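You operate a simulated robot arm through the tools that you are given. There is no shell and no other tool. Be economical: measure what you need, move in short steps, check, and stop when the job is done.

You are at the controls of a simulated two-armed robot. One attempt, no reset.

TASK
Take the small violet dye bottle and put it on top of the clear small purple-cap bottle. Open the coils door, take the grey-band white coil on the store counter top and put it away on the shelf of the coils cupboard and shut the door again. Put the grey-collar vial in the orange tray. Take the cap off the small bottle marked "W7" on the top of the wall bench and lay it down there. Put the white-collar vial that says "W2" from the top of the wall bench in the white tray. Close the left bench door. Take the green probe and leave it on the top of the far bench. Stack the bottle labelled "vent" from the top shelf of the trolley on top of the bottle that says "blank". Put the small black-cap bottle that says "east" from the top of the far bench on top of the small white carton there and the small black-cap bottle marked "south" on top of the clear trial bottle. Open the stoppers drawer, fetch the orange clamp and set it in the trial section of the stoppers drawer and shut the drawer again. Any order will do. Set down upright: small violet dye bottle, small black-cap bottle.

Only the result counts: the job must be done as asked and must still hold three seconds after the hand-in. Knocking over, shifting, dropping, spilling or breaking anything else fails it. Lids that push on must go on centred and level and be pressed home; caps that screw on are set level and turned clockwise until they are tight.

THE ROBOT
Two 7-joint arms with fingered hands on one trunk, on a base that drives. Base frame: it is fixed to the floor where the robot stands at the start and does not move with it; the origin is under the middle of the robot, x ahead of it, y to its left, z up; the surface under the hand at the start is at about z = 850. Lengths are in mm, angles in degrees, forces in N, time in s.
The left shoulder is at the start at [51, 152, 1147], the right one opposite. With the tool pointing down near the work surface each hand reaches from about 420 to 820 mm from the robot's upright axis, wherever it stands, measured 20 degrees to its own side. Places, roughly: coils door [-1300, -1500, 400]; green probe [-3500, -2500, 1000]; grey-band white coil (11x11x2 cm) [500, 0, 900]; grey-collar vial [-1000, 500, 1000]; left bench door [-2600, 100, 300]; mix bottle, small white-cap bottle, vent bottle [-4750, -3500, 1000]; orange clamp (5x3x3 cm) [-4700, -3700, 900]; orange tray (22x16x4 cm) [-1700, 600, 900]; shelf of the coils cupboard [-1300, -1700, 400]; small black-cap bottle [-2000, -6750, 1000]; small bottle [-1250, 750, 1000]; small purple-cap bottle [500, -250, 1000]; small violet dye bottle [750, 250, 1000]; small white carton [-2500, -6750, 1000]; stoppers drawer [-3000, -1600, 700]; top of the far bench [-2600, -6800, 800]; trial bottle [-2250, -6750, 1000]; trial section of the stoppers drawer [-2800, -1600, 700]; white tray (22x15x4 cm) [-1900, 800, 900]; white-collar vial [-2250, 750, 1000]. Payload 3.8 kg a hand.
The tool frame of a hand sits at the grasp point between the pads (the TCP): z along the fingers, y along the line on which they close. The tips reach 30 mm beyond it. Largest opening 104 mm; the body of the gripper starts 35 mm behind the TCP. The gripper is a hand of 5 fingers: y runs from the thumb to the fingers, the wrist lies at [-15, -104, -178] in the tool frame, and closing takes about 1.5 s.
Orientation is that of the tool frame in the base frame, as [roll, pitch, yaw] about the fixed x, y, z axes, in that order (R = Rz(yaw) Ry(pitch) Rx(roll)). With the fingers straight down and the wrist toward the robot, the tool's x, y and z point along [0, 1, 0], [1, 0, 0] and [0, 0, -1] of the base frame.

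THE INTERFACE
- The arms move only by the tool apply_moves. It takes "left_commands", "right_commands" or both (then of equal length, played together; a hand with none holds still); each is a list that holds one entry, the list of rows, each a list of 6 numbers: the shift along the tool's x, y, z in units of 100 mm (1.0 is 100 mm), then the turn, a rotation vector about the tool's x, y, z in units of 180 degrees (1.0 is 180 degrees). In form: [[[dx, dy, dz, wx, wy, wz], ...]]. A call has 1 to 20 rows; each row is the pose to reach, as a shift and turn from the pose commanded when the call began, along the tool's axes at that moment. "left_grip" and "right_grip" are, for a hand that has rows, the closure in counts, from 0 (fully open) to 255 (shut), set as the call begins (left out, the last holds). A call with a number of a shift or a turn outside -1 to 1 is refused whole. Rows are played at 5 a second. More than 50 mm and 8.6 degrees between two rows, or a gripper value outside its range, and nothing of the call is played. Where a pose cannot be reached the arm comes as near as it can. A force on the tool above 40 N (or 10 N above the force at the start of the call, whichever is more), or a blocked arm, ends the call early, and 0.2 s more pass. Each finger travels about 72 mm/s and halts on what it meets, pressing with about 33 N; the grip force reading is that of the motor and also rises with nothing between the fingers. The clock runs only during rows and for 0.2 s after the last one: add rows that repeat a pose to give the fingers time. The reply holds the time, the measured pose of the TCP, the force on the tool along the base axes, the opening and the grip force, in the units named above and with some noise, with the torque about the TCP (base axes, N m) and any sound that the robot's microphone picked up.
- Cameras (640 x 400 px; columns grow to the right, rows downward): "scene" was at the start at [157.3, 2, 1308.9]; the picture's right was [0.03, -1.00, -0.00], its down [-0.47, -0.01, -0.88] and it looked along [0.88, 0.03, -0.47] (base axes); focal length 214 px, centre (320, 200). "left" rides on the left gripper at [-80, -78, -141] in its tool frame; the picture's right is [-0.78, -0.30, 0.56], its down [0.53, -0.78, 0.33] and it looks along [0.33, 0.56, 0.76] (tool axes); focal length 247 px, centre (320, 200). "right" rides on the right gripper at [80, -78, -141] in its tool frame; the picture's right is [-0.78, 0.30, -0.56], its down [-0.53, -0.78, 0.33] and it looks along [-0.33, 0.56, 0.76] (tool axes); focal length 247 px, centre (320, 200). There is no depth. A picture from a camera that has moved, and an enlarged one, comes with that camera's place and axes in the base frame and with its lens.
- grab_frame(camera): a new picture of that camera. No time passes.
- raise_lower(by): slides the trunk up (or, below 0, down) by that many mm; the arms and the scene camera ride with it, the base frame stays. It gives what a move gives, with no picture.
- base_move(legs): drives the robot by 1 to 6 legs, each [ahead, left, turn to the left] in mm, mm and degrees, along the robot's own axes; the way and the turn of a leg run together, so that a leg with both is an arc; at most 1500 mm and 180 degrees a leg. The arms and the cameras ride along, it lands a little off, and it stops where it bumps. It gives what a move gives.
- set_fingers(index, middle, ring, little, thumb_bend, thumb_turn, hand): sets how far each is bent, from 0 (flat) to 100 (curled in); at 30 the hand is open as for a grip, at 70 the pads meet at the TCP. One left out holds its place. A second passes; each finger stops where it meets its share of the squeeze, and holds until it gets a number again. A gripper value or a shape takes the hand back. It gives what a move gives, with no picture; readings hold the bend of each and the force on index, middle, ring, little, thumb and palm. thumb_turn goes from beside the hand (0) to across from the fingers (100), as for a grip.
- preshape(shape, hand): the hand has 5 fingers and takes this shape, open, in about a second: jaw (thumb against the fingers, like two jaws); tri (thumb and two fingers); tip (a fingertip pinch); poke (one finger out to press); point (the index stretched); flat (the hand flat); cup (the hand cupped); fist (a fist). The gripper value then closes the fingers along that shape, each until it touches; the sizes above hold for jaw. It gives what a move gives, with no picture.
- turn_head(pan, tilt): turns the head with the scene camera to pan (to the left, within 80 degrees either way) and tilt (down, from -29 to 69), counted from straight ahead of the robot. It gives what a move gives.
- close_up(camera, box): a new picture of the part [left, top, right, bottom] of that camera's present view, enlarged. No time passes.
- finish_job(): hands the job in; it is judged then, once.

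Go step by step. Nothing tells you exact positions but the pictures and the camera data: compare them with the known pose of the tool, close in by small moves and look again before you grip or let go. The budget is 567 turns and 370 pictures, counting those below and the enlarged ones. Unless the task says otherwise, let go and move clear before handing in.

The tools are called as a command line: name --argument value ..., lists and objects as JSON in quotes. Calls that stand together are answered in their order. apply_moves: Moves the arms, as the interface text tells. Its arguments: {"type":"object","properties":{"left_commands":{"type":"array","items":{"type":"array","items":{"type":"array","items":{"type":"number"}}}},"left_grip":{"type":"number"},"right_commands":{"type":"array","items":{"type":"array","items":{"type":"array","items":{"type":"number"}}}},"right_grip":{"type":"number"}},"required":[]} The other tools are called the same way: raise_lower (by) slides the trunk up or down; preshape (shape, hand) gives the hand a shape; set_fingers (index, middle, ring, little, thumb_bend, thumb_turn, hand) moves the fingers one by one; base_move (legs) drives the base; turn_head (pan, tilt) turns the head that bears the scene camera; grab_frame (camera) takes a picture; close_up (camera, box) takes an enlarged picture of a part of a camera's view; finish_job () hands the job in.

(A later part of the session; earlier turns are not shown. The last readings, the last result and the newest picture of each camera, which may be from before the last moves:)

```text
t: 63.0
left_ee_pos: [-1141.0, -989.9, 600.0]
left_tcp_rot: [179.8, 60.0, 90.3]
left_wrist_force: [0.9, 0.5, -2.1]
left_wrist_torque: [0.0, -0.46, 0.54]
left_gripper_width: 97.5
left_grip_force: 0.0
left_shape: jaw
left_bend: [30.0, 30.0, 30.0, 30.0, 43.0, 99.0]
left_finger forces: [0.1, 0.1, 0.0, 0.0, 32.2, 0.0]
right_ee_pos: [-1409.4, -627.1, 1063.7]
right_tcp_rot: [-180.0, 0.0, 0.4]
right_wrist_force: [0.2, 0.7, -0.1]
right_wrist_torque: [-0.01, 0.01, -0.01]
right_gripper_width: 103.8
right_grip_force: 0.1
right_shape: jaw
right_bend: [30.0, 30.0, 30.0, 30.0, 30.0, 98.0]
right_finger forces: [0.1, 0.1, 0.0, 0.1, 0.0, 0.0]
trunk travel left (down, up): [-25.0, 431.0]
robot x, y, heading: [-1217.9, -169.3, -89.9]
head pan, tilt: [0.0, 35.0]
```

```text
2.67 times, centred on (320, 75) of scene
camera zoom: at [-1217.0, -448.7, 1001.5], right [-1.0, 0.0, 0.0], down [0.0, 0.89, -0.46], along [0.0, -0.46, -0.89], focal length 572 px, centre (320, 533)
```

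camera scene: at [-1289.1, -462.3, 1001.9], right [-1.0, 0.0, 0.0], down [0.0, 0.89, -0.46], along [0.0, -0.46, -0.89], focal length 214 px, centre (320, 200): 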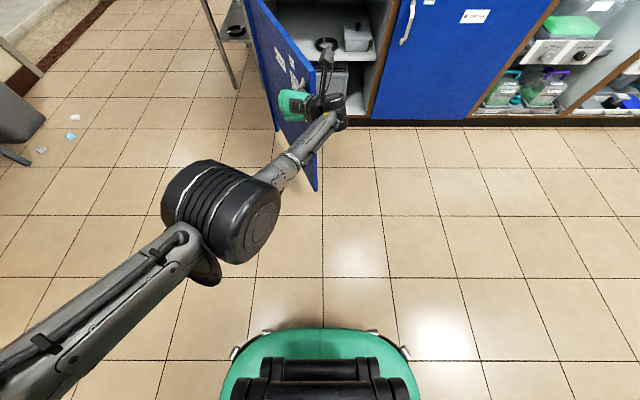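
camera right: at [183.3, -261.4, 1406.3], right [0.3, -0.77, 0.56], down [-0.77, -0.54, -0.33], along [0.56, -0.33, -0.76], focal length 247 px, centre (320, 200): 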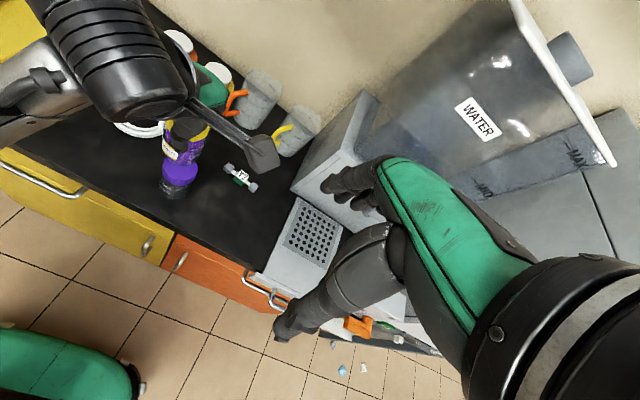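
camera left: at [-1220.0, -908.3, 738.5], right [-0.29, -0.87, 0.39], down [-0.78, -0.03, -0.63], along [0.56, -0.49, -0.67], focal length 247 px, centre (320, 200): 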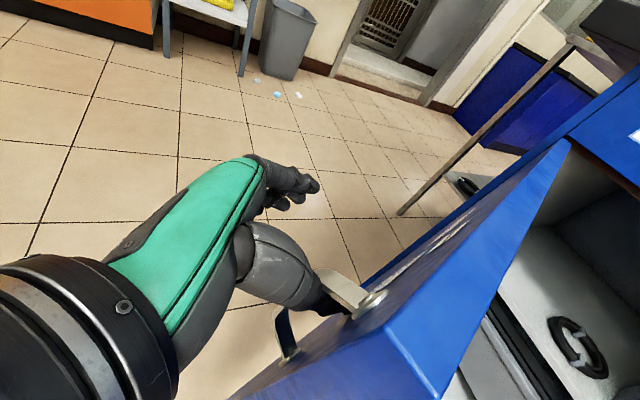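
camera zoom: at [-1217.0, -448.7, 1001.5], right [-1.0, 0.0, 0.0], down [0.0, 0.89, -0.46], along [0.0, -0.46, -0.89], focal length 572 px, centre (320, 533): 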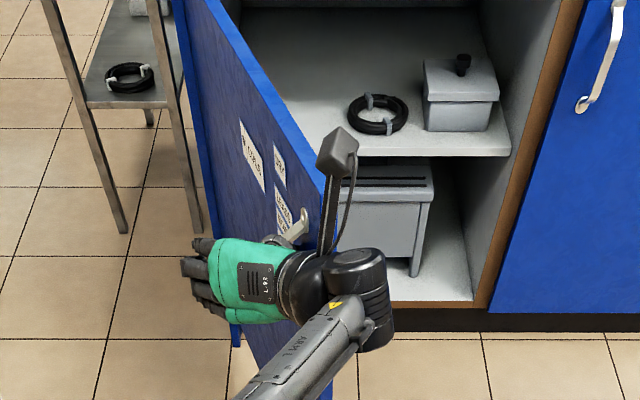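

The thumb is inside the handle loop; easing it and sliding straight back out.

apply_moves --left_commands '[[[0, 0, 0, 0, 0, 0], [0, 0, 0, 0, 0, 0], [0, 0, 0, 0, 0, 0]]]' --left_grip 60

base_move --legs '[[-130, 0, 0]]'

grab_frame --camera "scene"

```text
t: 63.8
left_ee_pos: [-1141.7, -988.8, 599.9]
left_tcp_rot: [179.9, 60.0, 90.3]
left_wrist_force: [-0.5, 0.3, -0.2]
left_wrist_torque: [0.0, 0.0, -0.01]
left_gripper_width: 79.6
left_grip_force: 0.0
left_shape: jaw
left_bend: [27.0, 35.0, 32.0, 33.0, 53.0, 99.0]
left_finger forces: [0.1, 0.0, 0.0, 0.1, 1.3, 0.1]
right_ee_pos: [-1410.4, -625.9, 1065.7]
right_tcp_rot: [-180.0, 0.1, 0.3]
right_wrist_force: [0.7, 0.7, -0.7]
right_wrist_torque: [0.01, -0.03, 0.02]
right_gripper_width: 103.8
right_grip_force: 0.2
right_shape: jaw
right_bend: [30.0, 30.0, 30.0, 30.0, 30.0, 98.0]
right_finger forces: [0.0, 0.0, 0.1, 0.0, 0.0, 0.0]
trunk travel left (down, up): [-25.0, 431.0]
robot x, y, heading: [-1220.6, -170.0, -89.7]
head pan, tilt: [0.0, 35.0]
```

```text
t: 65.1
left_ee_pos: [-1138.5, -862.5, 599.6]
left_tcp_rot: [179.7, 60.1, 90.6]
left_wrist_force: [-0.4, -0.2, 0.4]
left_wrist_torque: [0.03, 0.02, -0.02]
left_gripper_width: 79.5
left_grip_force: 0.0
left_shape: jaw
left_bend: [27.0, 35.0, 32.0, 33.0, 53.0, 99.0]
left_finger forces: [0.1, 0.1, 0.1, 0.0, 0.0, 0.1]
right_ee_pos: [-1407.7, -502.1, 1064.9]
right_tcp_rot: [-180.0, 0.0, 0.6]
right_wrist_force: [0.3, 0.8, 0.2]
right_wrist_torque: [-0.02, -0.04, 0.0]
right_gripper_width: 103.5
right_grip_force: 0.0
right_shape: jaw
right_bend: [30.0, 30.0, 30.0, 30.0, 30.0, 98.0]
right_finger forces: [0.1, 0.1, 0.1, 0.0, 0.1, 0.1]
trunk travel left (down, up): [-25.0, 431.0]
robot x, y, heading: [-1220.9, -44.6, -89.2]
head pan, tilt: [0.0, 35.0]
```

```text
318 pictures are left
camera scene: at [-1216.4, -322.3, 1001.9], right [-1.0, -0.01, 0.0], down [-0.01, 0.89, -0.46], along [0.0, -0.46, -0.89], focal length 214 px, centre (320, 200)
```

scene: 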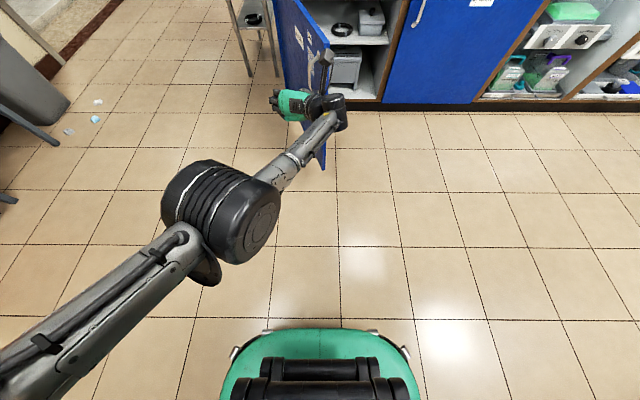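

The door is ~78° open; the free shelf area is at the left (x≈-1180, z≈430). I'll push the door wider from the inside with the left hand.

base_move --legs '[[0, -170, 0], [260, 0, 0], [0, 170, 0]]'

grab_frame --camera "scene"

```text
t: 69.0
left_ee_pos: [-1123.6, -1116.3, 599.2]
left_tcp_rot: [-180.0, 60.0, 91.4]
left_wrist_force: [0.9, -0.6, -0.3]
left_wrist_torque: [-0.02, -0.01, 0.01]
left_gripper_width: 79.6
left_grip_force: 0.0
left_shape: jaw
left_bend: [27.0, 35.0, 32.0, 33.0, 53.0, 99.0]
left_finger forces: [0.0, 0.0, 0.0, 0.1, 0.1, 0.2]
right_ee_pos: [-1395.3, -758.6, 1065.1]
right_tcp_rot: [-180.0, 0.1, 1.0]
right_wrist_force: [0.3, -0.6, -0.6]
right_wrist_torque: [0.02, 0.09, 0.01]
right_gripper_width: 103.6
right_grip_force: 0.0
right_shape: jaw
right_bend: [30.0, 30.0, 30.0, 30.0, 30.0, 98.0]
right_finger forces: [0.1, 0.1, 0.1, 0.0, 0.0, 0.0]
trunk travel left (down, up): [-25.0, 431.0]
robot x, y, heading: [-1214.3, -297.4, -88.8]
head pan, tilt: [0.0, 35.0]
```

```text
317 pictures are left
camera scene: at [-1206.2, -577.5, 1001.6], right [-1.0, -0.02, 0.0], down [-0.02, 0.89, -0.46], along [0.01, -0.46, -0.89], focal length 214 px, centre (320, 200)
```

scene: 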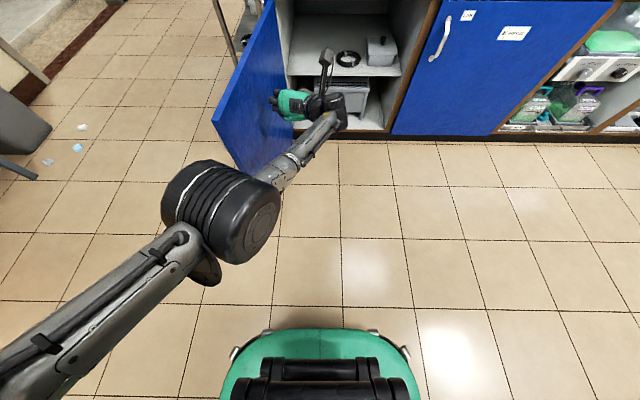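

Door now beyond 90°. Take a close look at the shelf.

close_up --camera "scene" --box '[220, 0, 440, 150]'

grab_frame --camera "left"

```text
2.67 times, centred on (330, 75) of scene
camera zoom: at [-1206.2, -577.5, 1001.6], right [-1.0, -0.02, 0.0], down [-0.02, 0.89, -0.46], along [0.01, -0.46, -0.89], focal length 572 px, centre (293, 533)
```

zoom: 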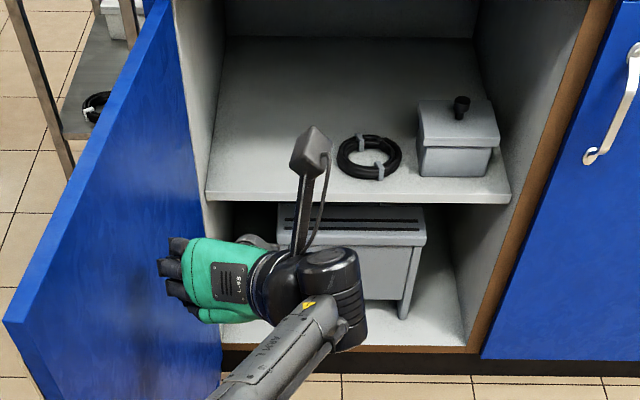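

```text
315 pictures are left
camera left: at [-1202.8, -1037.2, 738.8], right [-0.28, -0.88, 0.39], down [-0.78, -0.04, -0.63], along [0.57, -0.48, -0.67], focal length 247 px, centre (320, 200)
```

left: 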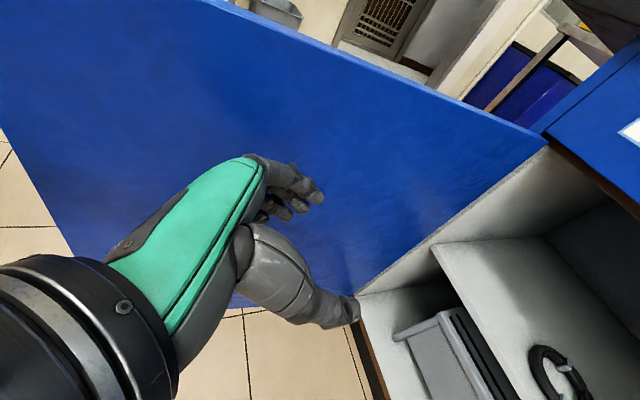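

The shelf's free area is left of the black coil, around [-1190,-1550,430]. Now back off, raise the trunk and return to the counter for the white coil with the left hand.

base_move --legs '[[0, -60, 0], [-280, 0, 0]]'

raise_lower --by 200

grab_frame --camera "scene"

```text
t: 71.6
left_ee_pos: [-1188.4, -832.2, 600.6]
left_tcp_rot: [179.8, 60.0, 91.2]
left_wrist_force: [1.0, -0.2, 0.1]
left_wrist_torque: [-0.01, -0.02, 0.0]
left_gripper_width: 79.5
left_grip_force: 0.0
left_shape: jaw
left_bend: [27.0, 35.0, 32.0, 33.0, 53.0, 99.0]
left_finger forces: [0.0, 0.0, 0.0, 0.0, 0.0, 0.0]
right_ee_pos: [-1461.7, -471.2, 1065.2]
right_tcp_rot: [-180.0, 0.0, 1.1]
right_wrist_force: [-1.4, 0.9, -0.6]
right_wrist_torque: [0.03, 0.01, -0.01]
right_gripper_width: 103.8
right_grip_force: 0.1
right_shape: jaw
right_bend: [30.0, 30.0, 30.0, 30.0, 30.0, 98.0]
right_finger forces: [0.0, 0.1, 0.0, 0.0, 0.0, 0.0]
trunk travel left (down, up): [-25.0, 431.0]
robot x, y, heading: [-1276.4, -5.8, -88.9]
head pan, tilt: [0.0, 35.0]
```

```text
t: 73.8
left_ee_pos: [-1189.3, -805.0, 1084.9]
left_tcp_rot: [-179.9, 79.3, 91.4]
left_wrist_force: [0.1, 0.1, -0.1]
left_wrist_torque: [0.0, -0.01, -0.02]
left_gripper_width: 79.6
left_grip_force: 0.1
left_shape: jaw
left_bend: [27.0, 35.0, 32.0, 33.0, 53.0, 99.0]
left_finger forces: [0.0, 0.0, 0.1, 0.0, 0.1, 0.0]
right_ee_pos: [-1460.4, -472.4, 1264.4]
right_tcp_rot: [-179.9, 0.0, 1.1]
right_wrist_force: [-0.2, -0.6, -0.7]
right_wrist_torque: [-0.01, 0.01, 0.02]
right_gripper_width: 103.6
right_grip_force: 0.1
right_shape: jaw
right_bend: [30.0, 30.0, 30.0, 30.0, 30.0, 98.0]
right_finger forces: [0.1, 0.0, 0.0, 0.1, 0.0, 0.0]
trunk travel left (down, up): [-225.0, 231.0]
robot x, y, heading: [-1277.3, -15.4, -88.9]
head pan, tilt: [0.0, 35.0]
```

```text
314 pictures are left
camera scene: at [-1274.3, -162.4, 1286.2], right [-1.0, -0.02, 0.0], down [-0.01, 0.68, -0.73], along [0.01, -0.73, -0.68], focal length 214 px, centre (320, 200)
```

scene: 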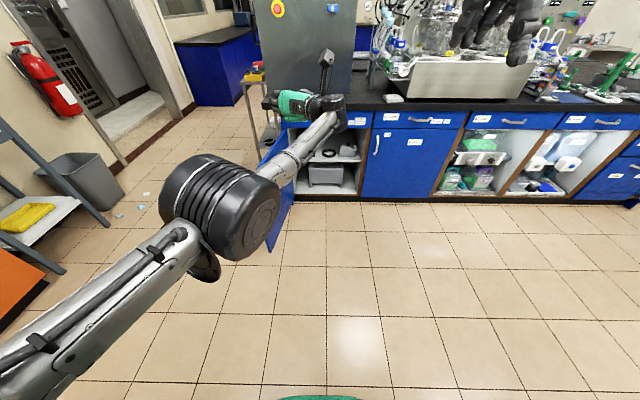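

Returning the left hand to fingers-down and pulling it in, then driving to the counter.

apply_moves --left_commands '[[[0, 0, -0.07, 0.0243, 0.0243, 0.0294], [0, 0, -0.14, 0.0487, 0.0487, 0.0587], [0, 0, -0.21, 0.073, 0.073, 0.0881], [0, 0, -0.28, 0.0973, 0.0973, 0.1174], [0, 0, -0.35, 0.1217, 0.1217, 0.1468], [0, 0, -0.42, 0.146, 0.146, 0.1761], [0, 0, -0.49, 0.1704, 0.1704, 0.2055], [0, 0, -0.56, 0.1947, 0.1947, 0.2349], [0, 0, -0.63, 0.219, 0.219, 0.2642], [0, 0, -0.7, 0.2434, 0.2434, 0.2936], [0, 0, -0.77, 0.2677, 0.2677, 0.3229], [0, 0, -0.84, 0.292, 0.292, 0.3523], [0, 0, -0.91, 0.3164, 0.3164, 0.3816], [0, 0, -0.98, 0.3407, 0.3407, 0.411], [0, 0, -0.98, 0.3407, 0.3407, 0.411]]]' --left_grip 0

apply_moves --left_commands '[[[0, -0.2, -0.3, 0, 0, 0], [0, -0.4, -0.6, 0, 0, 0], [0, -0.6, -0.9, 0, 0, 0], [0, -0.6, -0.9, 0, 0, 0]]]'

preshape --hand "left" --shape "tri"

grab_frame --camera "left"

base_move --legs '[[0, 0, 89], [1100, -170, 0]]'

```text
t: 77.0
left_ee_pos: [-1190.6, -707.9, 1103.9]
left_tcp_rot: [180.0, 0.0, 1.2]
left_wrist_force: [-0.6, -0.4, -0.2]
left_wrist_torque: [0.03, 0.0, 0.04]
left_gripper_width: 103.6
left_grip_force: 0.1
left_shape: jaw
left_bend: [30.0, 30.0, 30.0, 30.0, 30.0, 98.0]
left_finger forces: [0.0, 0.0, 0.0, 0.0, 0.1, 0.1]
right_ee_pos: [-1460.3, -473.1, 1264.8]
right_tcp_rot: [-179.9, 0.0, 1.1]
right_wrist_force: [1.0, -1.0, 0.2]
right_wrist_torque: [-0.01, 0.0, -0.02]
right_gripper_width: 103.8
right_grip_force: 0.1
right_shape: jaw
right_bend: [30.0, 30.0, 30.0, 30.0, 30.0, 98.0]
right_finger forces: [0.0, 0.0, 0.0, 0.0, 0.1, 0.0]
trunk travel left (down, up): [-225.0, 231.0]
robot x, y, heading: [-1275.2, -9.6, -88.8]
head pan, tilt: [0.0, 35.0]
```

```text
t: 78.0
left_ee_pos: [-1192.2, -646.9, 1193.3]
left_tcp_rot: [180.0, 0.0, 1.3]
left_wrist_force: [0.3, -1.2, 0.1]
left_wrist_torque: [-0.02, 0.0, -0.05]
left_gripper_width: 103.7
left_grip_force: 0.1
left_shape: jaw
left_bend: [30.0, 30.0, 30.0, 30.0, 30.0, 98.0]
left_finger forces: [0.0, 0.0, 0.0, 0.0, 0.0, 0.0]
right_ee_pos: [-1461.3, -473.2, 1264.7]
right_tcp_rot: [180.0, 0.0, 1.0]
right_wrist_force: [-0.3, 0.1, -0.1]
right_wrist_torque: [-0.01, 0.03, 0.0]
right_gripper_width: 103.8
right_grip_force: 0.0
right_shape: jaw
right_bend: [30.0, 30.0, 30.0, 30.0, 30.0, 98.0]
right_finger forces: [0.0, 0.1, 0.0, 0.0, 0.0, 0.0]
trunk travel left (down, up): [-225.0, 231.0]
robot x, y, heading: [-1270.8, -13.0, -89.1]
head pan, tilt: [0.0, 35.0]
```

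```text
t: 78.8
left_ee_pos: [-1191.7, -647.4, 1193.7]
left_tcp_rot: [179.8, 0.0, 1.3]
left_wrist_force: [0.4, 0.1, -0.5]
left_wrist_torque: [-0.01, 0.01, 0.02]
left_gripper_width: 103.8
left_grip_force: 0.0
left_shape: tri
left_bend: [30.0, 30.0, 99.0, 99.0, 30.0, 98.0]
left_finger forces: [0.0, 0.0, 0.0, 0.0, 0.1, 0.0]
right_ee_pos: [-1462.4, -473.7, 1264.5]
right_tcp_rot: [179.9, -0.1, 1.2]
right_wrist_force: [0.4, 0.4, -0.2]
right_wrist_torque: [0.02, -0.01, -0.01]
right_gripper_width: 103.6
right_grip_force: 0.1
right_shape: jaw
right_bend: [30.0, 30.0, 30.0, 30.0, 30.0, 98.0]
right_finger forces: [0.1, 0.1, 0.0, 0.0, 0.0, 0.2]
trunk travel left (down, up): [-225.0, 231.0]
robot x, y, heading: [-1280.3, -8.9, -89.2]
head pan, tilt: [0.0, 35.0]
```

```text
313 pictures are left
camera left: at [-1274.0, -571.3, 1334.3], right [-0.78, 0.28, -0.56], down [0.52, 0.79, -0.33], along [0.35, -0.55, -0.76], focal length 247 px, centre (320, 200)
```

left: 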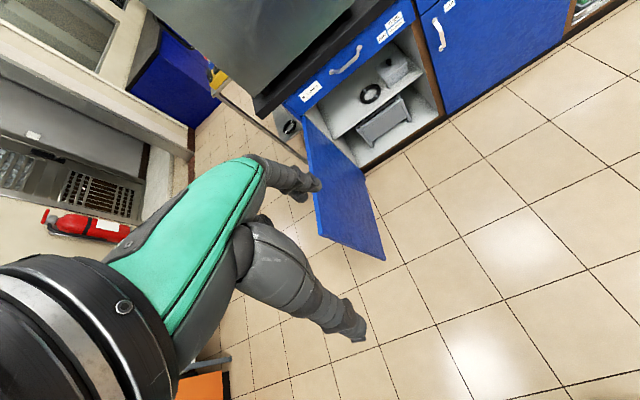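

```text
t: 88.5
left_ee_pos: [506.9, -156.1, 1192.8]
left_tcp_rot: [179.9, 0.0, 88.3]
left_wrist_force: [0.3, -0.6, 0.2]
left_wrist_torque: [0.02, 0.02, 0.0]
left_gripper_width: 103.7
left_grip_force: 0.1
left_shape: tri
left_bend: [30.0, 30.0, 99.0, 99.0, 30.0, 98.0]
left_finger forces: [0.0, 0.1, 0.0, 0.0, 0.0, 0.0]
right_ee_pos: [319.1, -416.1, 1264.6]
right_tcp_rot: [-180.0, 0.1, 88.1]
right_wrist_force: [-1.0, -0.5, -0.1]
right_wrist_torque: [0.03, 0.02, 0.02]
right_gripper_width: 103.6
right_grip_force: 0.1
right_shape: jaw
right_bend: [30.0, 30.0, 30.0, 30.0, 30.0, 98.0]
right_finger forces: [0.1, 0.1, 0.0, 0.0, 0.0, 0.0]
trunk travel left (down, up): [-225.0, 231.0]
robot x, y, heading: [-132.5, -200.9, -1.8]
head pan, tilt: [0.0, 35.0]
```

Arrived; looking at the coil again.

apply_moves --left_commands '[[[0.4, -0.2, 0, 0, 0, 0], [0.8, -0.4, 0, 0, 0, 0], [1.0, -0.55, 0.2, 0, 0, 0]]]'

close_up --camera "scene" --box '[200, 60, 440, 260]'

grab_frame --camera "left"

```text
t: 89.3
left_ee_pos: [461.4, -54.0, 1171.8]
left_tcp_rot: [-179.9, -0.1, 88.3]
left_wrist_force: [0.2, -0.2, 0.3]
left_wrist_torque: [-0.02, 0.01, 0.01]
left_gripper_width: 103.7
left_grip_force: 0.2
left_shape: tri
left_bend: [30.0, 30.0, 99.0, 99.0, 30.0, 98.0]
left_finger forces: [0.0, 0.0, 0.0, 0.0, 0.0, 0.0]
left hand out of reach, approached as far as the arm can: row 3
right_ee_pos: [320.9, -415.2, 1263.7]
right_tcp_rot: [-180.0, -0.1, 88.1]
right_wrist_force: [0.2, 0.6, -0.2]
right_wrist_torque: [-0.01, 0.02, -0.01]
right_gripper_width: 103.6
right_grip_force: 0.1
right_shape: jaw
right_bend: [30.0, 30.0, 30.0, 30.0, 30.0, 98.0]
right_finger forces: [0.0, 0.1, 0.0, 0.0, 0.1, 0.0]
trunk travel left (down, up): [-225.0, 231.0]
robot x, y, heading: [-131.0, -208.0, -1.8]
head pan, tilt: [0.0, 35.0]
```

```text
2.00 times, centred on (320, 160) of scene
camera zoom: at [18.2, -212.7, 1286.2], right [-0.03, -1.0, 0.0], down [-0.68, 0.02, -0.73], along [0.73, -0.03, -0.68], focal length 429 px, centre (320, 280)
```

zoom: 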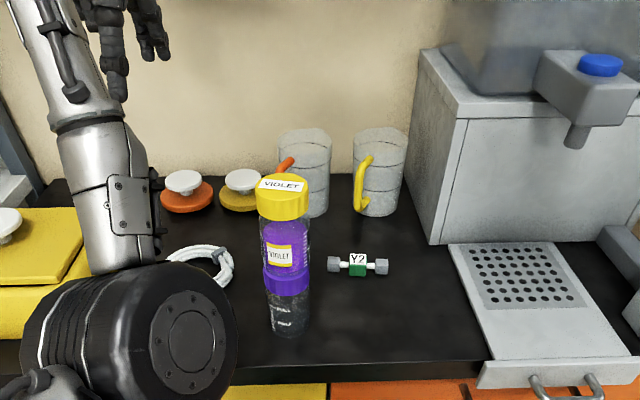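

```text
311 pictures are left
camera left: at [381.1, -131.4, 1312.4], right [-0.32, -0.77, -0.56], down [-0.76, 0.56, -0.33], along [0.57, 0.32, -0.76], focal length 247 px, centre (320, 200)
```

left: 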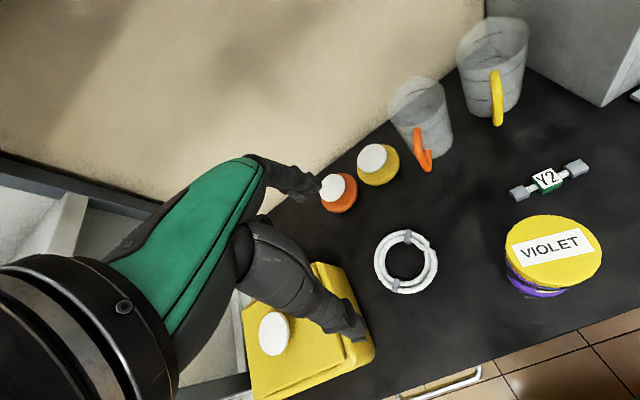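

Coil centre is at [499,-47]. I'll grasp its near side with hand yawed -15° so the camera arm stays clear of the bottle stack.

apply_moves --left_commands '[[[0.09, -0.03, 0.2, 0, 0, 0.037], [0.18, -0.05, 0.5, 0, 0, 0.074], [0.18, -0.05, 0.8, 0, 0, 0.074], [0.18, -0.05, 0.8, 0, 0, 0.074]]]' --left_grip 60

grab_frame --camera "left"

```text
t: 90.3
left_ee_pos: [455.4, -37.4, 1094.2]
left_tcp_rot: [179.8, 0.1, 74.9]
left_wrist_force: [1.0, 0.9, 0.1]
left_wrist_torque: [0.01, 0.0, -0.02]
left_gripper_width: 80.0
left_grip_force: 0.1
left_shape: tri
left_bend: [27.0, 35.0, 99.0, 99.0, 53.0, 99.0]
left_finger forces: [0.1, 0.1, 0.1, 0.0, 0.1, 0.0]
right_ee_pos: [320.4, -415.0, 1264.8]
right_tcp_rot: [-180.0, 0.0, 88.1]
right_wrist_force: [-0.1, 0.0, 0.4]
right_wrist_torque: [0.02, 0.01, 0.01]
right_gripper_width: 103.8
right_grip_force: 0.1
right_shape: jaw
right_bend: [30.0, 30.0, 30.0, 30.0, 30.0, 98.0]
right_finger forces: [0.0, 0.0, 0.0, 0.0, 0.0, 0.0]
trunk travel left (down, up): [-225.0, 231.0]
robot x, y, heading: [-132.0, -203.5, -1.8]
head pan, tilt: [0.0, 35.0]
```

```text
310 pictures are left
camera left: at [360.2, -94.5, 1234.3], right [-0.49, -0.67, -0.56], down [-0.61, 0.72, -0.33], along [0.62, 0.18, -0.76], focal length 247 px, centre (320, 200)
```

left: 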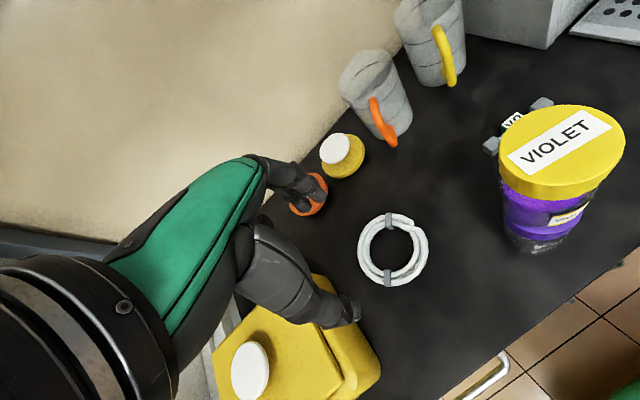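

apply_moves --left_commands '[[[0, 0, 0.4, 0, 0, 0], [0.02, 0, 0.8, 0, 0, 0], [0.02, 0, 1.0, 0, 0, 0]]]'

apply_moves --left_commands '[[[0, 0, 0.3, 0, 0, 0], [0, 0, 0.6, 0, 0, 0], [0, 0, 0.6, 0, 0, 0]]]'

close_up --camera "left" --box '[220, 120, 480, 360]'

close_up --camera "scene" --box '[200, 120, 400, 260]'

```text
t: 91.1
left_ee_pos: [455.5, -35.3, 993.9]
left_tcp_rot: [179.9, 0.0, 75.0]
left_wrist_force: [-0.2, 0.4, 0.7]
left_wrist_torque: [-0.04, -0.01, -0.01]
left_gripper_width: 79.5
left_grip_force: 0.0
left_shape: tri
left_bend: [26.0, 35.0, 99.0, 99.0, 53.0, 99.0]
left_finger forces: [0.0, 0.1, 0.1, 0.1, 0.0, 0.0]
right_ee_pos: [320.1, -415.4, 1265.0]
right_tcp_rot: [180.0, 0.0, 88.2]
right_wrist_force: [0.3, -0.1, 0.1]
right_wrist_torque: [-0.02, -0.01, 0.02]
right_gripper_width: 103.9
right_grip_force: 0.1
right_shape: jaw
right_bend: [30.0, 30.0, 30.0, 30.0, 30.0, 98.0]
right_finger forces: [0.0, 0.1, 0.0, 0.1, 0.1, 0.1]
trunk travel left (down, up): [-225.0, 231.0]
robot x, y, heading: [-131.7, -205.7, -2.2]
head pan, tilt: [0.0, 35.0]
```

```text
t: 91.9
left_ee_pos: [455.5, -34.6, 933.8]
left_tcp_rot: [179.9, 0.0, 74.8]
left_wrist_force: [-0.7, 0.0, 0.1]
left_wrist_torque: [-0.02, 0.01, -0.01]
left_gripper_width: 79.9
left_grip_force: 0.0
left_shape: tri
left_bend: [26.0, 35.0, 99.0, 99.0, 53.0, 99.0]
left_finger forces: [0.0, 0.1, 0.1, 0.0, 0.0, 0.0]
right_ee_pos: [320.0, -416.2, 1264.9]
right_tcp_rot: [179.9, 0.0, 88.1]
right_wrist_force: [0.3, -0.6, 0.4]
right_wrist_torque: [0.01, 0.02, -0.03]
right_gripper_width: 103.8
right_grip_force: 0.0
right_shape: jaw
right_bend: [30.0, 30.0, 30.0, 30.0, 30.0, 98.0]
right_finger forces: [0.0, 0.0, 0.0, 0.0, 0.0, 0.0]
trunk travel left (down, up): [-225.0, 231.0]
robot x, y, heading: [-133.0, -206.2, -2.1]
head pan, tilt: [0.0, 35.0]
```

```text
1.67 times, centred on (350, 240) of left
camera zoom: at [359.6, -92.0, 1074.4], right [-0.49, -0.67, -0.56], down [-0.61, 0.72, -0.33], along [0.62, 0.18, -0.76], focal length 412 px, centre (270, 133)
```

zoom: 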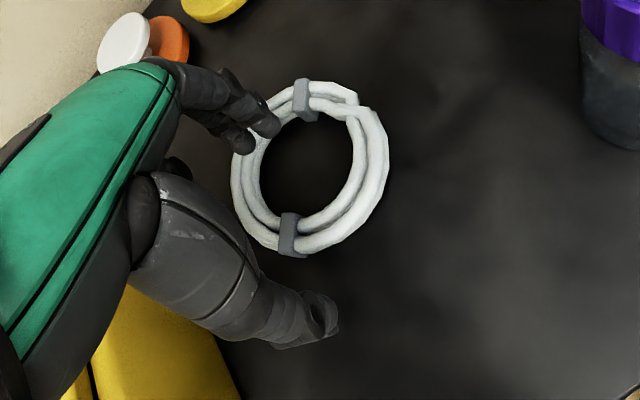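

```text
2.86 times, centred on (300, 190) of scene
camera zoom: at [17.5, -213.4, 1286.3], right [-0.03, -1.0, 0.0], down [-0.68, 0.02, -0.73], along [0.73, -0.03, -0.68], focal length 613 px, centre (377, 229)
```

zoom: 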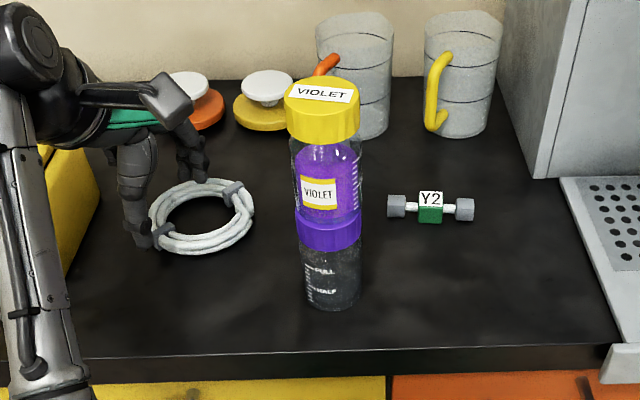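

Slight correction of -4 mm, then lower to z≈884 and close.

apply_moves --left_commands '[[[0, -0.04, 0.15, 0, 0, 0], [0, -0.04, 0.3, 0, 0, 0], [0, -0.04, 0.42, 0, 0, 0], [0, -0.04, 0.5, 0, 0, 0], [0, -0.04, 0.5, 0, 0, 0]]]'

close_up --camera "left" --box '[220, 120, 480, 360]'

apply_moves --left_commands '[[[0, 0, 0, 0, 0, 0], [0, 0, 0, 0, 0, 0], [0, 0, 0, 0, 0, 0], [0, 0, 0, 0, 0, 0], [0, 0, 0, 0, 0, 0], [0, 0, 0, 0, 0, 0], [0, 0, 0, 0, 0, 0]]]' --left_grip 255

close_up --camera "left" --box '[220, 120, 480, 360]'

```text
t: 93.1
left_ee_pos: [450.8, -34.3, 881.9]
left_tcp_rot: [179.9, 0.1, 75.0]
left_wrist_force: [0.1, 0.7, 0.3]
left_wrist_torque: [0.02, -0.01, 0.03]
left_gripper_width: 80.1
left_grip_force: 0.0
left_shape: tri
left_bend: [26.0, 35.0, 99.0, 99.0, 53.0, 99.0]
left_finger forces: [0.0, 0.1, 0.1, 0.0, 0.1, 0.0]
right_ee_pos: [319.5, -415.8, 1264.3]
right_tcp_rot: [-180.0, 0.0, 88.1]
right_wrist_force: [0.3, -0.4, 0.6]
right_wrist_torque: [0.0, -0.01, 0.02]
right_gripper_width: 103.7
right_grip_force: 0.1
right_shape: jaw
right_bend: [30.0, 30.0, 30.0, 30.0, 30.0, 98.0]
right_finger forces: [0.1, 0.0, 0.0, 0.1, 0.0, 0.0]
trunk travel left (down, up): [-225.0, 231.0]
robot x, y, heading: [-130.8, -208.4, -2.0]
head pan, tilt: [0.0, 35.0]
```

```text
1.67 times, centred on (350, 240) of left
camera zoom: at [356.1, -91.5, 1023.5], right [-0.49, -0.67, -0.56], down [-0.61, 0.72, -0.33], along [0.62, 0.18, -0.76], focal length 412 px, centre (270, 133)
```

zoom: 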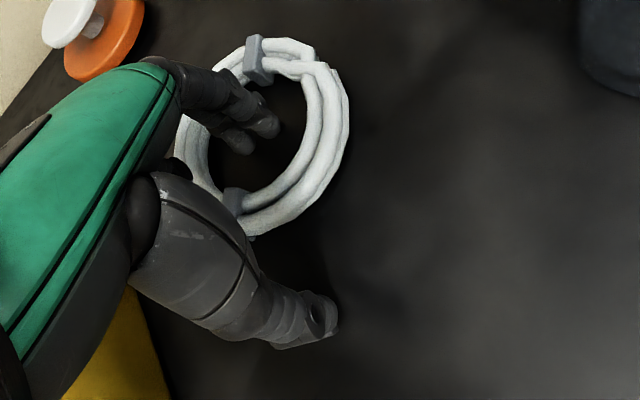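

```text
t: 94.7
left_ee_pos: [452.2, -33.7, 883.6]
left_tcp_rot: [179.9, -0.1, 75.0]
left_wrist_force: [0.1, 0.3, -0.3]
left_wrist_torque: [0.01, -0.01, 0.04]
left_gripper_width: 12.8
left_grip_force: 32.6
left_shape: tri
left_bend: [72.0, 63.0, 100.0, 100.0, 74.0, 100.0]
left_finger forces: [14.7, 14.6, 0.0, 0.0, 29.7, 0.0]
right_ee_pos: [320.1, -415.0, 1263.8]
right_tcp_rot: [179.9, -0.1, 88.1]
right_wrist_force: [0.4, -0.2, 0.4]
right_wrist_torque: [-0.03, 0.01, 0.02]
right_gripper_width: 103.8
right_grip_force: 0.1
right_shape: jaw
right_bend: [30.0, 30.0, 30.0, 30.0, 30.0, 98.0]
right_finger forces: [0.0, 0.1, 0.0, 0.0, 0.0, 0.0]
trunk travel left (down, up): [-225.0, 231.0]
robot x, y, heading: [-132.2, -205.6, -2.2]
head pan, tilt: [0.0, 35.0]
```

```text
1.67 times, centred on (350, 240) of left
camera zoom: at [356.0, -91.3, 1023.5], right [-0.49, -0.67, -0.56], down [-0.61, 0.72, -0.33], along [0.62, 0.18, -0.76], focal length 412 px, centre (270, 133)
```

zoom: 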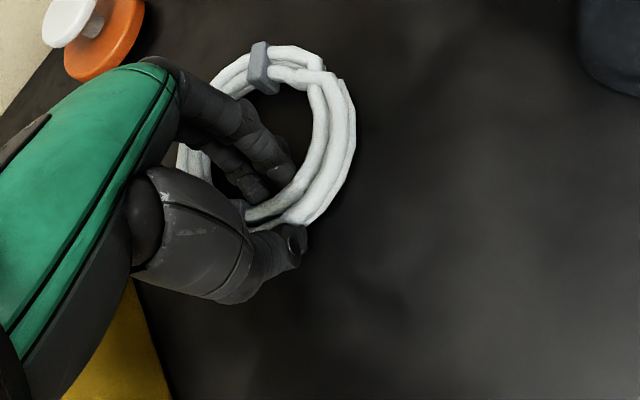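

Ring held (index, middle vs thumb). Lifting up.

apply_moves --left_commands '[[[0, 0, -0.25, 0, 0, 0], [0, 0, -0.5, 0, 0, 0], [0, 0, -0.75, 0, 0, 0], [0, 0, -1.0, 0, 0, 0]]]'

apply_moves --left_commands '[[[0, 0, -0.25, 0, 0, 0], [0, 0, -0.5, 0, 0, 0], [0, 0, -0.75, 0, 0, 0], [0, 0, -1.0, 0, 0, 0]]]'

grab_frame --camera "left"

close_up --camera "scene" --box '[160, 60, 400, 260]'

```text
t: 95.7
left_ee_pos: [451.8, -34.7, 985.4]
left_tcp_rot: [-180.0, 0.0, 75.0]
left_wrist_force: [-0.3, 0.7, -0.6]
left_wrist_torque: [-0.06, -0.02, -0.01]
left_gripper_width: 12.6
left_grip_force: 32.6
left_shape: tri
left_bend: [72.0, 63.0, 100.0, 100.0, 74.0, 100.0]
left_finger forces: [15.0, 14.8, 0.0, 0.0, 29.7, 0.0]
right_ee_pos: [319.4, -414.4, 1265.3]
right_tcp_rot: [179.9, -0.1, 88.1]
right_wrist_force: [0.4, -0.5, 0.1]
right_wrist_torque: [-0.03, 0.01, -0.04]
right_gripper_width: 103.7
right_grip_force: 0.1
right_shape: jaw
right_bend: [30.0, 30.0, 30.0, 30.0, 30.0, 98.0]
right_finger forces: [0.0, 0.0, 0.1, 0.0, 0.1, 0.0]
trunk travel left (down, up): [-225.0, 231.0]
robot x, y, heading: [-130.5, -209.9, -1.9]
head pan, tilt: [0.0, 35.0]
```

```text
t: 96.7
left_ee_pos: [451.8, -33.4, 1084.9]
left_tcp_rot: [-180.0, -0.1, 74.9]
left_wrist_force: [-0.4, -0.8, -1.2]
left_wrist_torque: [0.02, 0.08, 0.01]
left_gripper_width: 12.6
left_grip_force: 33.2
left_shape: tri
left_bend: [72.0, 63.0, 100.0, 100.0, 74.0, 100.0]
left_finger forces: [15.2, 14.8, 0.0, 0.0, 29.9, 0.0]
right_ee_pos: [319.7, -415.5, 1265.3]
right_tcp_rot: [180.0, 0.0, 88.2]
right_wrist_force: [-0.3, 0.1, 0.2]
right_wrist_torque: [0.0, -0.05, 0.02]
right_gripper_width: 103.7
right_grip_force: 0.0
right_shape: jaw
right_bend: [30.0, 30.0, 30.0, 30.0, 30.0, 98.0]
right_finger forces: [0.0, 0.1, 0.0, 0.1, 0.0, 0.0]
trunk travel left (down, up): [-225.0, 231.0]
robot x, y, heading: [-129.7, -202.8, -2.0]
head pan, tilt: [0.0, 35.0]
```

```text
305 pictures are left
camera left: at [355.5, -90.2, 1225.8], right [-0.49, -0.67, -0.56], down [-0.61, 0.72, -0.33], along [0.62, 0.18, -0.76], focal length 247 px, centre (320, 200)
```

left: 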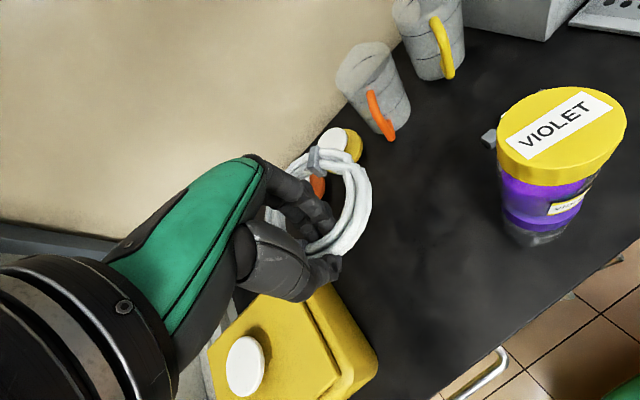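

```text
2.00 times, centred on (280, 160) of scene
camera zoom: at [17.4, -212.9, 1286.3], right [-0.03, -1.0, 0.0], down [-0.68, 0.02, -0.73], along [0.73, -0.03, -0.68], focal length 429 px, centre (400, 280)
```

zoom: 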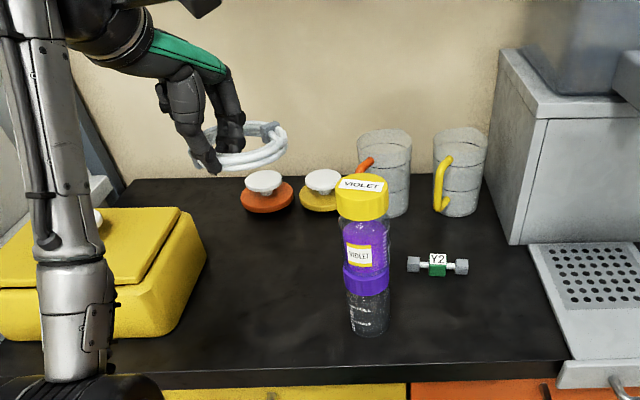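

Coil secured. Driving back toward the cupboard.

base_move --legs '[[-1200, 0, 0], [0, 0, -88]]'

grab_frame --camera "scene"

```text
t: 106.6
left_ee_pos: [-1135.2, -759.0, 1085.1]
left_tcp_rot: [179.9, 0.0, -13.4]
left_wrist_force: [0.2, 0.0, -0.5]
left_wrist_torque: [0.01, -0.01, 0.0]
left_gripper_width: 12.7
left_grip_force: 32.9
left_shape: tri
left_bend: [72.0, 63.0, 100.0, 100.0, 74.0, 100.0]
left_finger forces: [15.2, 14.6, 0.1, 0.0, 29.5, 0.0]
right_ee_pos: [-1520.2, -636.9, 1265.0]
right_tcp_rot: [180.0, 0.0, -0.4]
right_wrist_force: [-0.6, 0.1, 0.1]
right_wrist_torque: [-0.04, -0.04, 0.0]
right_gripper_width: 103.5
right_grip_force: 0.0
right_shape: jaw
right_bend: [30.0, 30.0, 30.0, 30.0, 30.0, 98.0]
right_finger forces: [0.0, 0.0, 0.0, 0.0, 0.0, 0.1]
trunk travel left (down, up): [-225.0, 231.0]
robot x, y, heading: [-1325.3, -183.1, -90.3]
head pan, tilt: [0.0, 35.0]
```

```text
303 pictures are left
camera scene: at [-1326.2, -331.3, 1286.3], right [-1.0, 0.01, 0.0], down [0.0, 0.68, -0.73], along [0.0, -0.73, -0.68], focal length 214 px, centre (320, 200)
```

scene: 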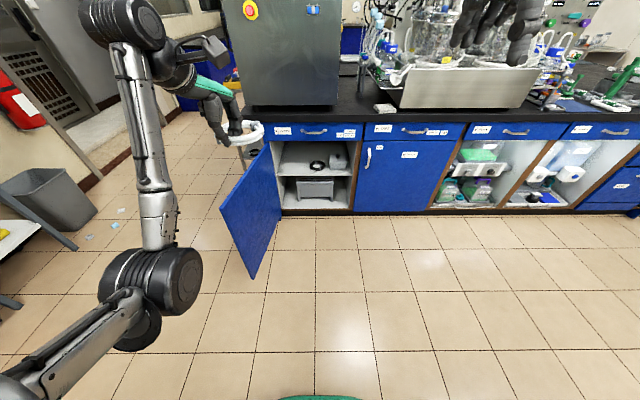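

raise_lower --by -200

apply_moves --left_commands '[[[0, 0, 0, 0, 0, -0.037], [0, 0, 0, 0, 0, -0.0744], [0, 0, 0, 0.04, 0, -0.0744], [0, 0, 0, 0.08, 0, -0.0744], [0, 0, 0, 0.08, 0, -0.0744]]]'

grab_frame --camera "scene"

```text
t: 108.8
left_ee_pos: [-1134.2, -758.3, 884.9]
left_tcp_rot: [179.8, 0.1, -13.4]
left_wrist_force: [0.4, 0.6, -0.2]
left_wrist_torque: [0.01, -0.01, 0.0]
left_gripper_width: 12.5
left_grip_force: 32.9
left_shape: tri
left_bend: [72.0, 63.0, 100.0, 100.0, 74.0, 100.0]
left_finger forces: [15.1, 14.6, 0.1, 0.0, 29.4, 0.0]
right_ee_pos: [-1520.4, -637.0, 1065.7]
right_tcp_rot: [179.8, 0.0, -0.4]
right_wrist_force: [-0.4, -0.8, 0.3]
right_wrist_torque: [-0.01, 0.0, -0.01]
right_gripper_width: 103.6
right_grip_force: 0.0
right_shape: jaw
right_bend: [30.0, 30.0, 30.0, 30.0, 30.0, 98.0]
right_finger forces: [0.0, 0.0, 0.0, 0.0, 0.0, 0.0]
trunk travel left (down, up): [-25.0, 431.0]
robot x, y, heading: [-1324.3, -180.4, -90.0]
head pan, tilt: [0.0, 35.0]
```

```text
t: 110.0
left_ee_pos: [-1133.3, -758.4, 883.2]
left_tcp_rot: [-165.7, -1.7, 0.0]
left_wrist_force: [0.4, -1.0, -0.2]
left_wrist_torque: [0.01, -0.04, 0.03]
left_gripper_width: 12.4
left_grip_force: 33.4
left_shape: tri
left_bend: [72.0, 63.0, 100.0, 100.0, 74.0, 100.0]
left_finger forces: [15.2, 14.7, 0.1, 0.0, 29.4, 0.0]
right_ee_pos: [-1520.1, -638.1, 1065.0]
right_tcp_rot: [-180.0, -0.1, -0.3]
right_wrist_force: [-0.5, 0.4, -0.1]
right_wrist_torque: [-0.02, -0.02, 0.03]
right_gripper_width: 103.6
right_grip_force: 0.0
right_shape: jaw
right_bend: [30.0, 30.0, 30.0, 30.0, 30.0, 98.0]
right_finger forces: [0.1, 0.0, 0.1, 0.1, 0.0, 0.0]
trunk travel left (down, up): [-25.0, 431.0]
robot x, y, heading: [-1325.6, -181.4, -90.5]
head pan, tilt: [0.0, 35.0]
```

```text
302 pictures are left
camera scene: at [-1326.8, -461.6, 1001.6], right [-1.0, 0.01, 0.0], down [0.0, 0.89, -0.46], along [0.0, -0.46, -0.89], focal length 214 px, centre (320, 200)
```

scene: 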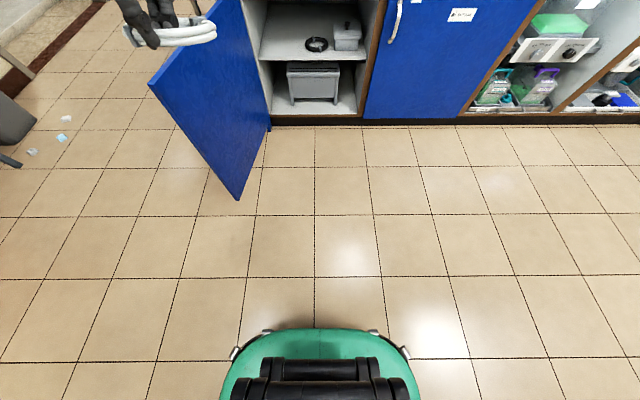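

Hand tilt went the wrong way; restoring vertical, then driving in front of the opening and lowering the arm.

apply_moves --left_commands '[[[0, 0, 0, -0.04, 0.005, 0], [0, 0, 0, -0.08, 0.009, 0], [0, 0, 0, -0.08, 0.009, 0]]]'

base_move --legs '[[0, -52, 0], [530, 0, 0]]'

apply_moves --left_commands '[[[0, 0, 0.3, 0, 0, 0], [0, 0, 0.6, 0, 0, 0], [0, 0, 1.0, 0, 0, 0]]]'

apply_moves --left_commands '[[[0, 0, 0.3, 0, 0, 0], [0, 0, 0.6, 0, 0, 0], [0, 0, 1.0, 0, 0, 0]]]'

grab_frame --camera "scene"

grab_frame --camera "left"

```text
t: 110.8
left_ee_pos: [-1134.7, -758.2, 884.8]
left_tcp_rot: [179.7, -3.4, -0.3]
left_wrist_force: [-0.2, -0.7, -0.6]
left_wrist_torque: [0.03, 0.03, -0.02]
left_gripper_width: 12.6
left_grip_force: 33.3
left_shape: tri
left_bend: [72.0, 63.0, 100.0, 100.0, 74.0, 100.0]
left_finger forces: [15.1, 14.6, 0.1, 0.1, 29.5, 0.0]
right_ee_pos: [-1520.7, -638.3, 1065.2]
right_tcp_rot: [-179.9, 0.0, -0.4]
right_wrist_force: [1.0, 0.2, -0.2]
right_wrist_torque: [-0.02, 0.01, -0.03]
right_gripper_width: 103.3
right_grip_force: 0.1
right_shape: jaw
right_bend: [30.0, 30.0, 30.0, 30.0, 30.0, 98.0]
right_finger forces: [0.0, 0.0, 0.0, 0.1, 0.0, 0.0]
trunk travel left (down, up): [-25.0, 431.0]
robot x, y, heading: [-1324.5, -184.9, -90.2]
head pan, tilt: [0.0, 35.0]
```

```text
t: 114.4
left_ee_pos: [-1204.9, -1302.8, 884.1]
left_tcp_rot: [179.9, -3.3, -1.3]
left_wrist_force: [1.0, -0.1, -0.2]
left_wrist_torque: [0.0, 0.02, -0.01]
left_gripper_width: 12.7
left_grip_force: 33.8
left_shape: tri
left_bend: [72.0, 63.0, 100.0, 100.0, 74.0, 100.0]
left_finger forces: [15.1, 14.5, 0.1, 0.1, 29.5, 0.0]
right_ee_pos: [-1588.6, -1175.2, 1064.6]
right_tcp_rot: [-180.0, 0.1, -1.4]
right_wrist_force: [-0.2, -0.1, -0.6]
right_wrist_torque: [0.0, 0.02, 0.0]
right_gripper_width: 103.7
right_grip_force: 0.1
right_shape: jaw
right_bend: [30.0, 30.0, 30.0, 30.0, 30.0, 98.0]
right_finger forces: [0.0, 0.0, 0.0, 0.1, 0.1, 0.0]
trunk travel left (down, up): [-25.0, 431.0]
robot x, y, heading: [-1384.5, -718.2, -91.5]
head pan, tilt: [0.0, 35.0]
```

```text
t: 115.2
left_ee_pos: [-1198.5, -1300.5, 782.8]
left_tcp_rot: [179.8, -3.2, -1.4]
left_wrist_force: [0.8, 0.1, -0.9]
left_wrist_torque: [0.0, 0.03, 0.01]
left_gripper_width: 12.8
left_grip_force: 32.3
left_shape: tri
left_bend: [72.0, 63.0, 100.0, 100.0, 74.0, 100.0]
left_finger forces: [15.1, 14.7, 0.1, 0.0, 29.5, 0.0]
right_ee_pos: [-1589.1, -1175.7, 1064.6]
right_tcp_rot: [179.9, 0.0, -1.3]
right_wrist_force: [-0.2, -0.1, 0.3]
right_wrist_torque: [0.0, 0.0, 0.02]
right_gripper_width: 103.8
right_grip_force: 0.1
right_shape: jaw
right_bend: [30.0, 30.0, 30.0, 30.0, 30.0, 98.0]
right_finger forces: [0.0, 0.1, 0.2, 0.1, 0.0, 0.1]
trunk travel left (down, up): [-25.0, 431.0]
robot x, y, heading: [-1384.1, -722.2, -91.7]
head pan, tilt: [0.0, 35.0]
```

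```text
t: 116.0
left_ee_pos: [-1193.0, -1301.5, 685.3]
left_tcp_rot: [179.9, -3.2, -1.3]
left_wrist_force: [1.4, -0.3, -0.7]
left_wrist_torque: [0.04, 0.01, -0.01]
left_gripper_width: 12.5
left_grip_force: 32.9
left_shape: tri
left_bend: [72.0, 63.0, 100.0, 100.0, 74.0, 100.0]
left_finger forces: [15.1, 14.8, 0.1, 0.1, 29.5, 0.1]
right_ee_pos: [-1590.4, -1174.7, 1064.7]
right_tcp_rot: [180.0, 0.0, -1.3]
right_wrist_force: [0.0, 0.1, -1.0]
right_wrist_torque: [0.01, 0.0, 0.0]
right_gripper_width: 103.8
right_grip_force: 0.0
right_shape: jaw
right_bend: [30.0, 30.0, 30.0, 30.0, 30.0, 98.0]
right_finger forces: [0.0, 0.0, 0.1, 0.1, 0.1, 0.0]
trunk travel left (down, up): [-25.0, 431.0]
robot x, y, heading: [-1385.3, -720.0, -91.6]
head pan, tilt: [0.0, 35.0]
```

```text
301 pictures are left
camera scene: at [-1392.8, -1002.2, 1001.4], right [-1.0, 0.02, 0.0], down [0.02, 0.89, -0.46], along [-0.01, -0.46, -0.89], focal length 214 px, centre (320, 200)
```

scene: 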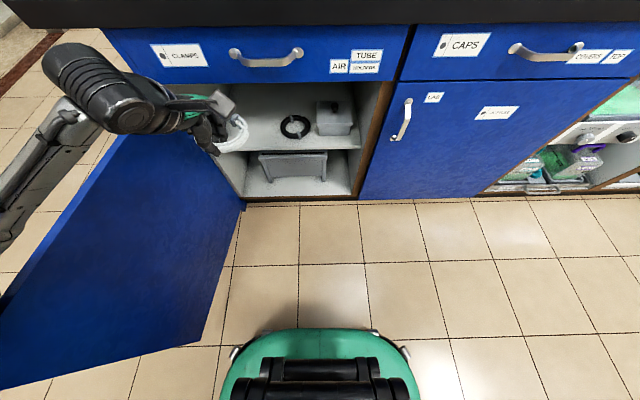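

```text
300 pictures are left
camera left: at [-1279.4, -1221.3, 820.8], right [-0.74, 0.31, -0.6], down [0.57, 0.76, -0.3], along [0.36, -0.57, -0.74], focal length 247 px, centre (320, 200)
```

left: 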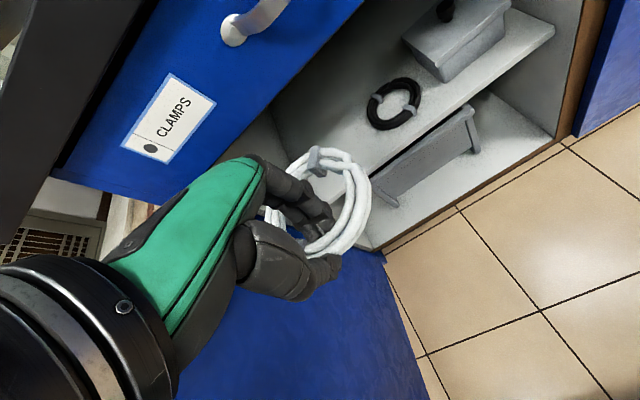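

close_up --camera "scene" --box '[190, 70, 380, 200]'

```text
3.08 times, centred on (285, 135) of scene
camera zoom: at [-1392.8, -1002.2, 1001.4], right [-1.0, 0.02, 0.0], down [0.02, 0.89, -0.46], along [-0.01, -0.46, -0.89], focal length 660 px, centre (428, 400)
```

zoom: 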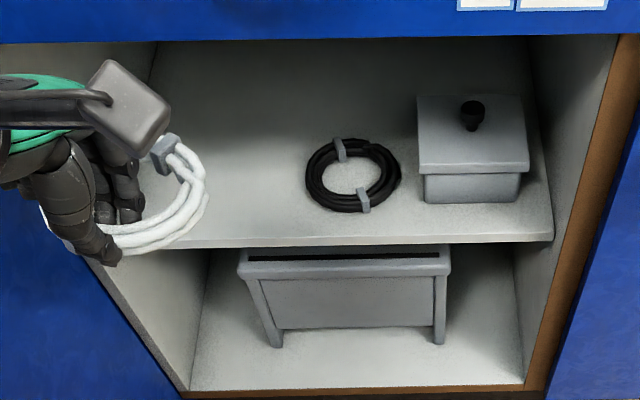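

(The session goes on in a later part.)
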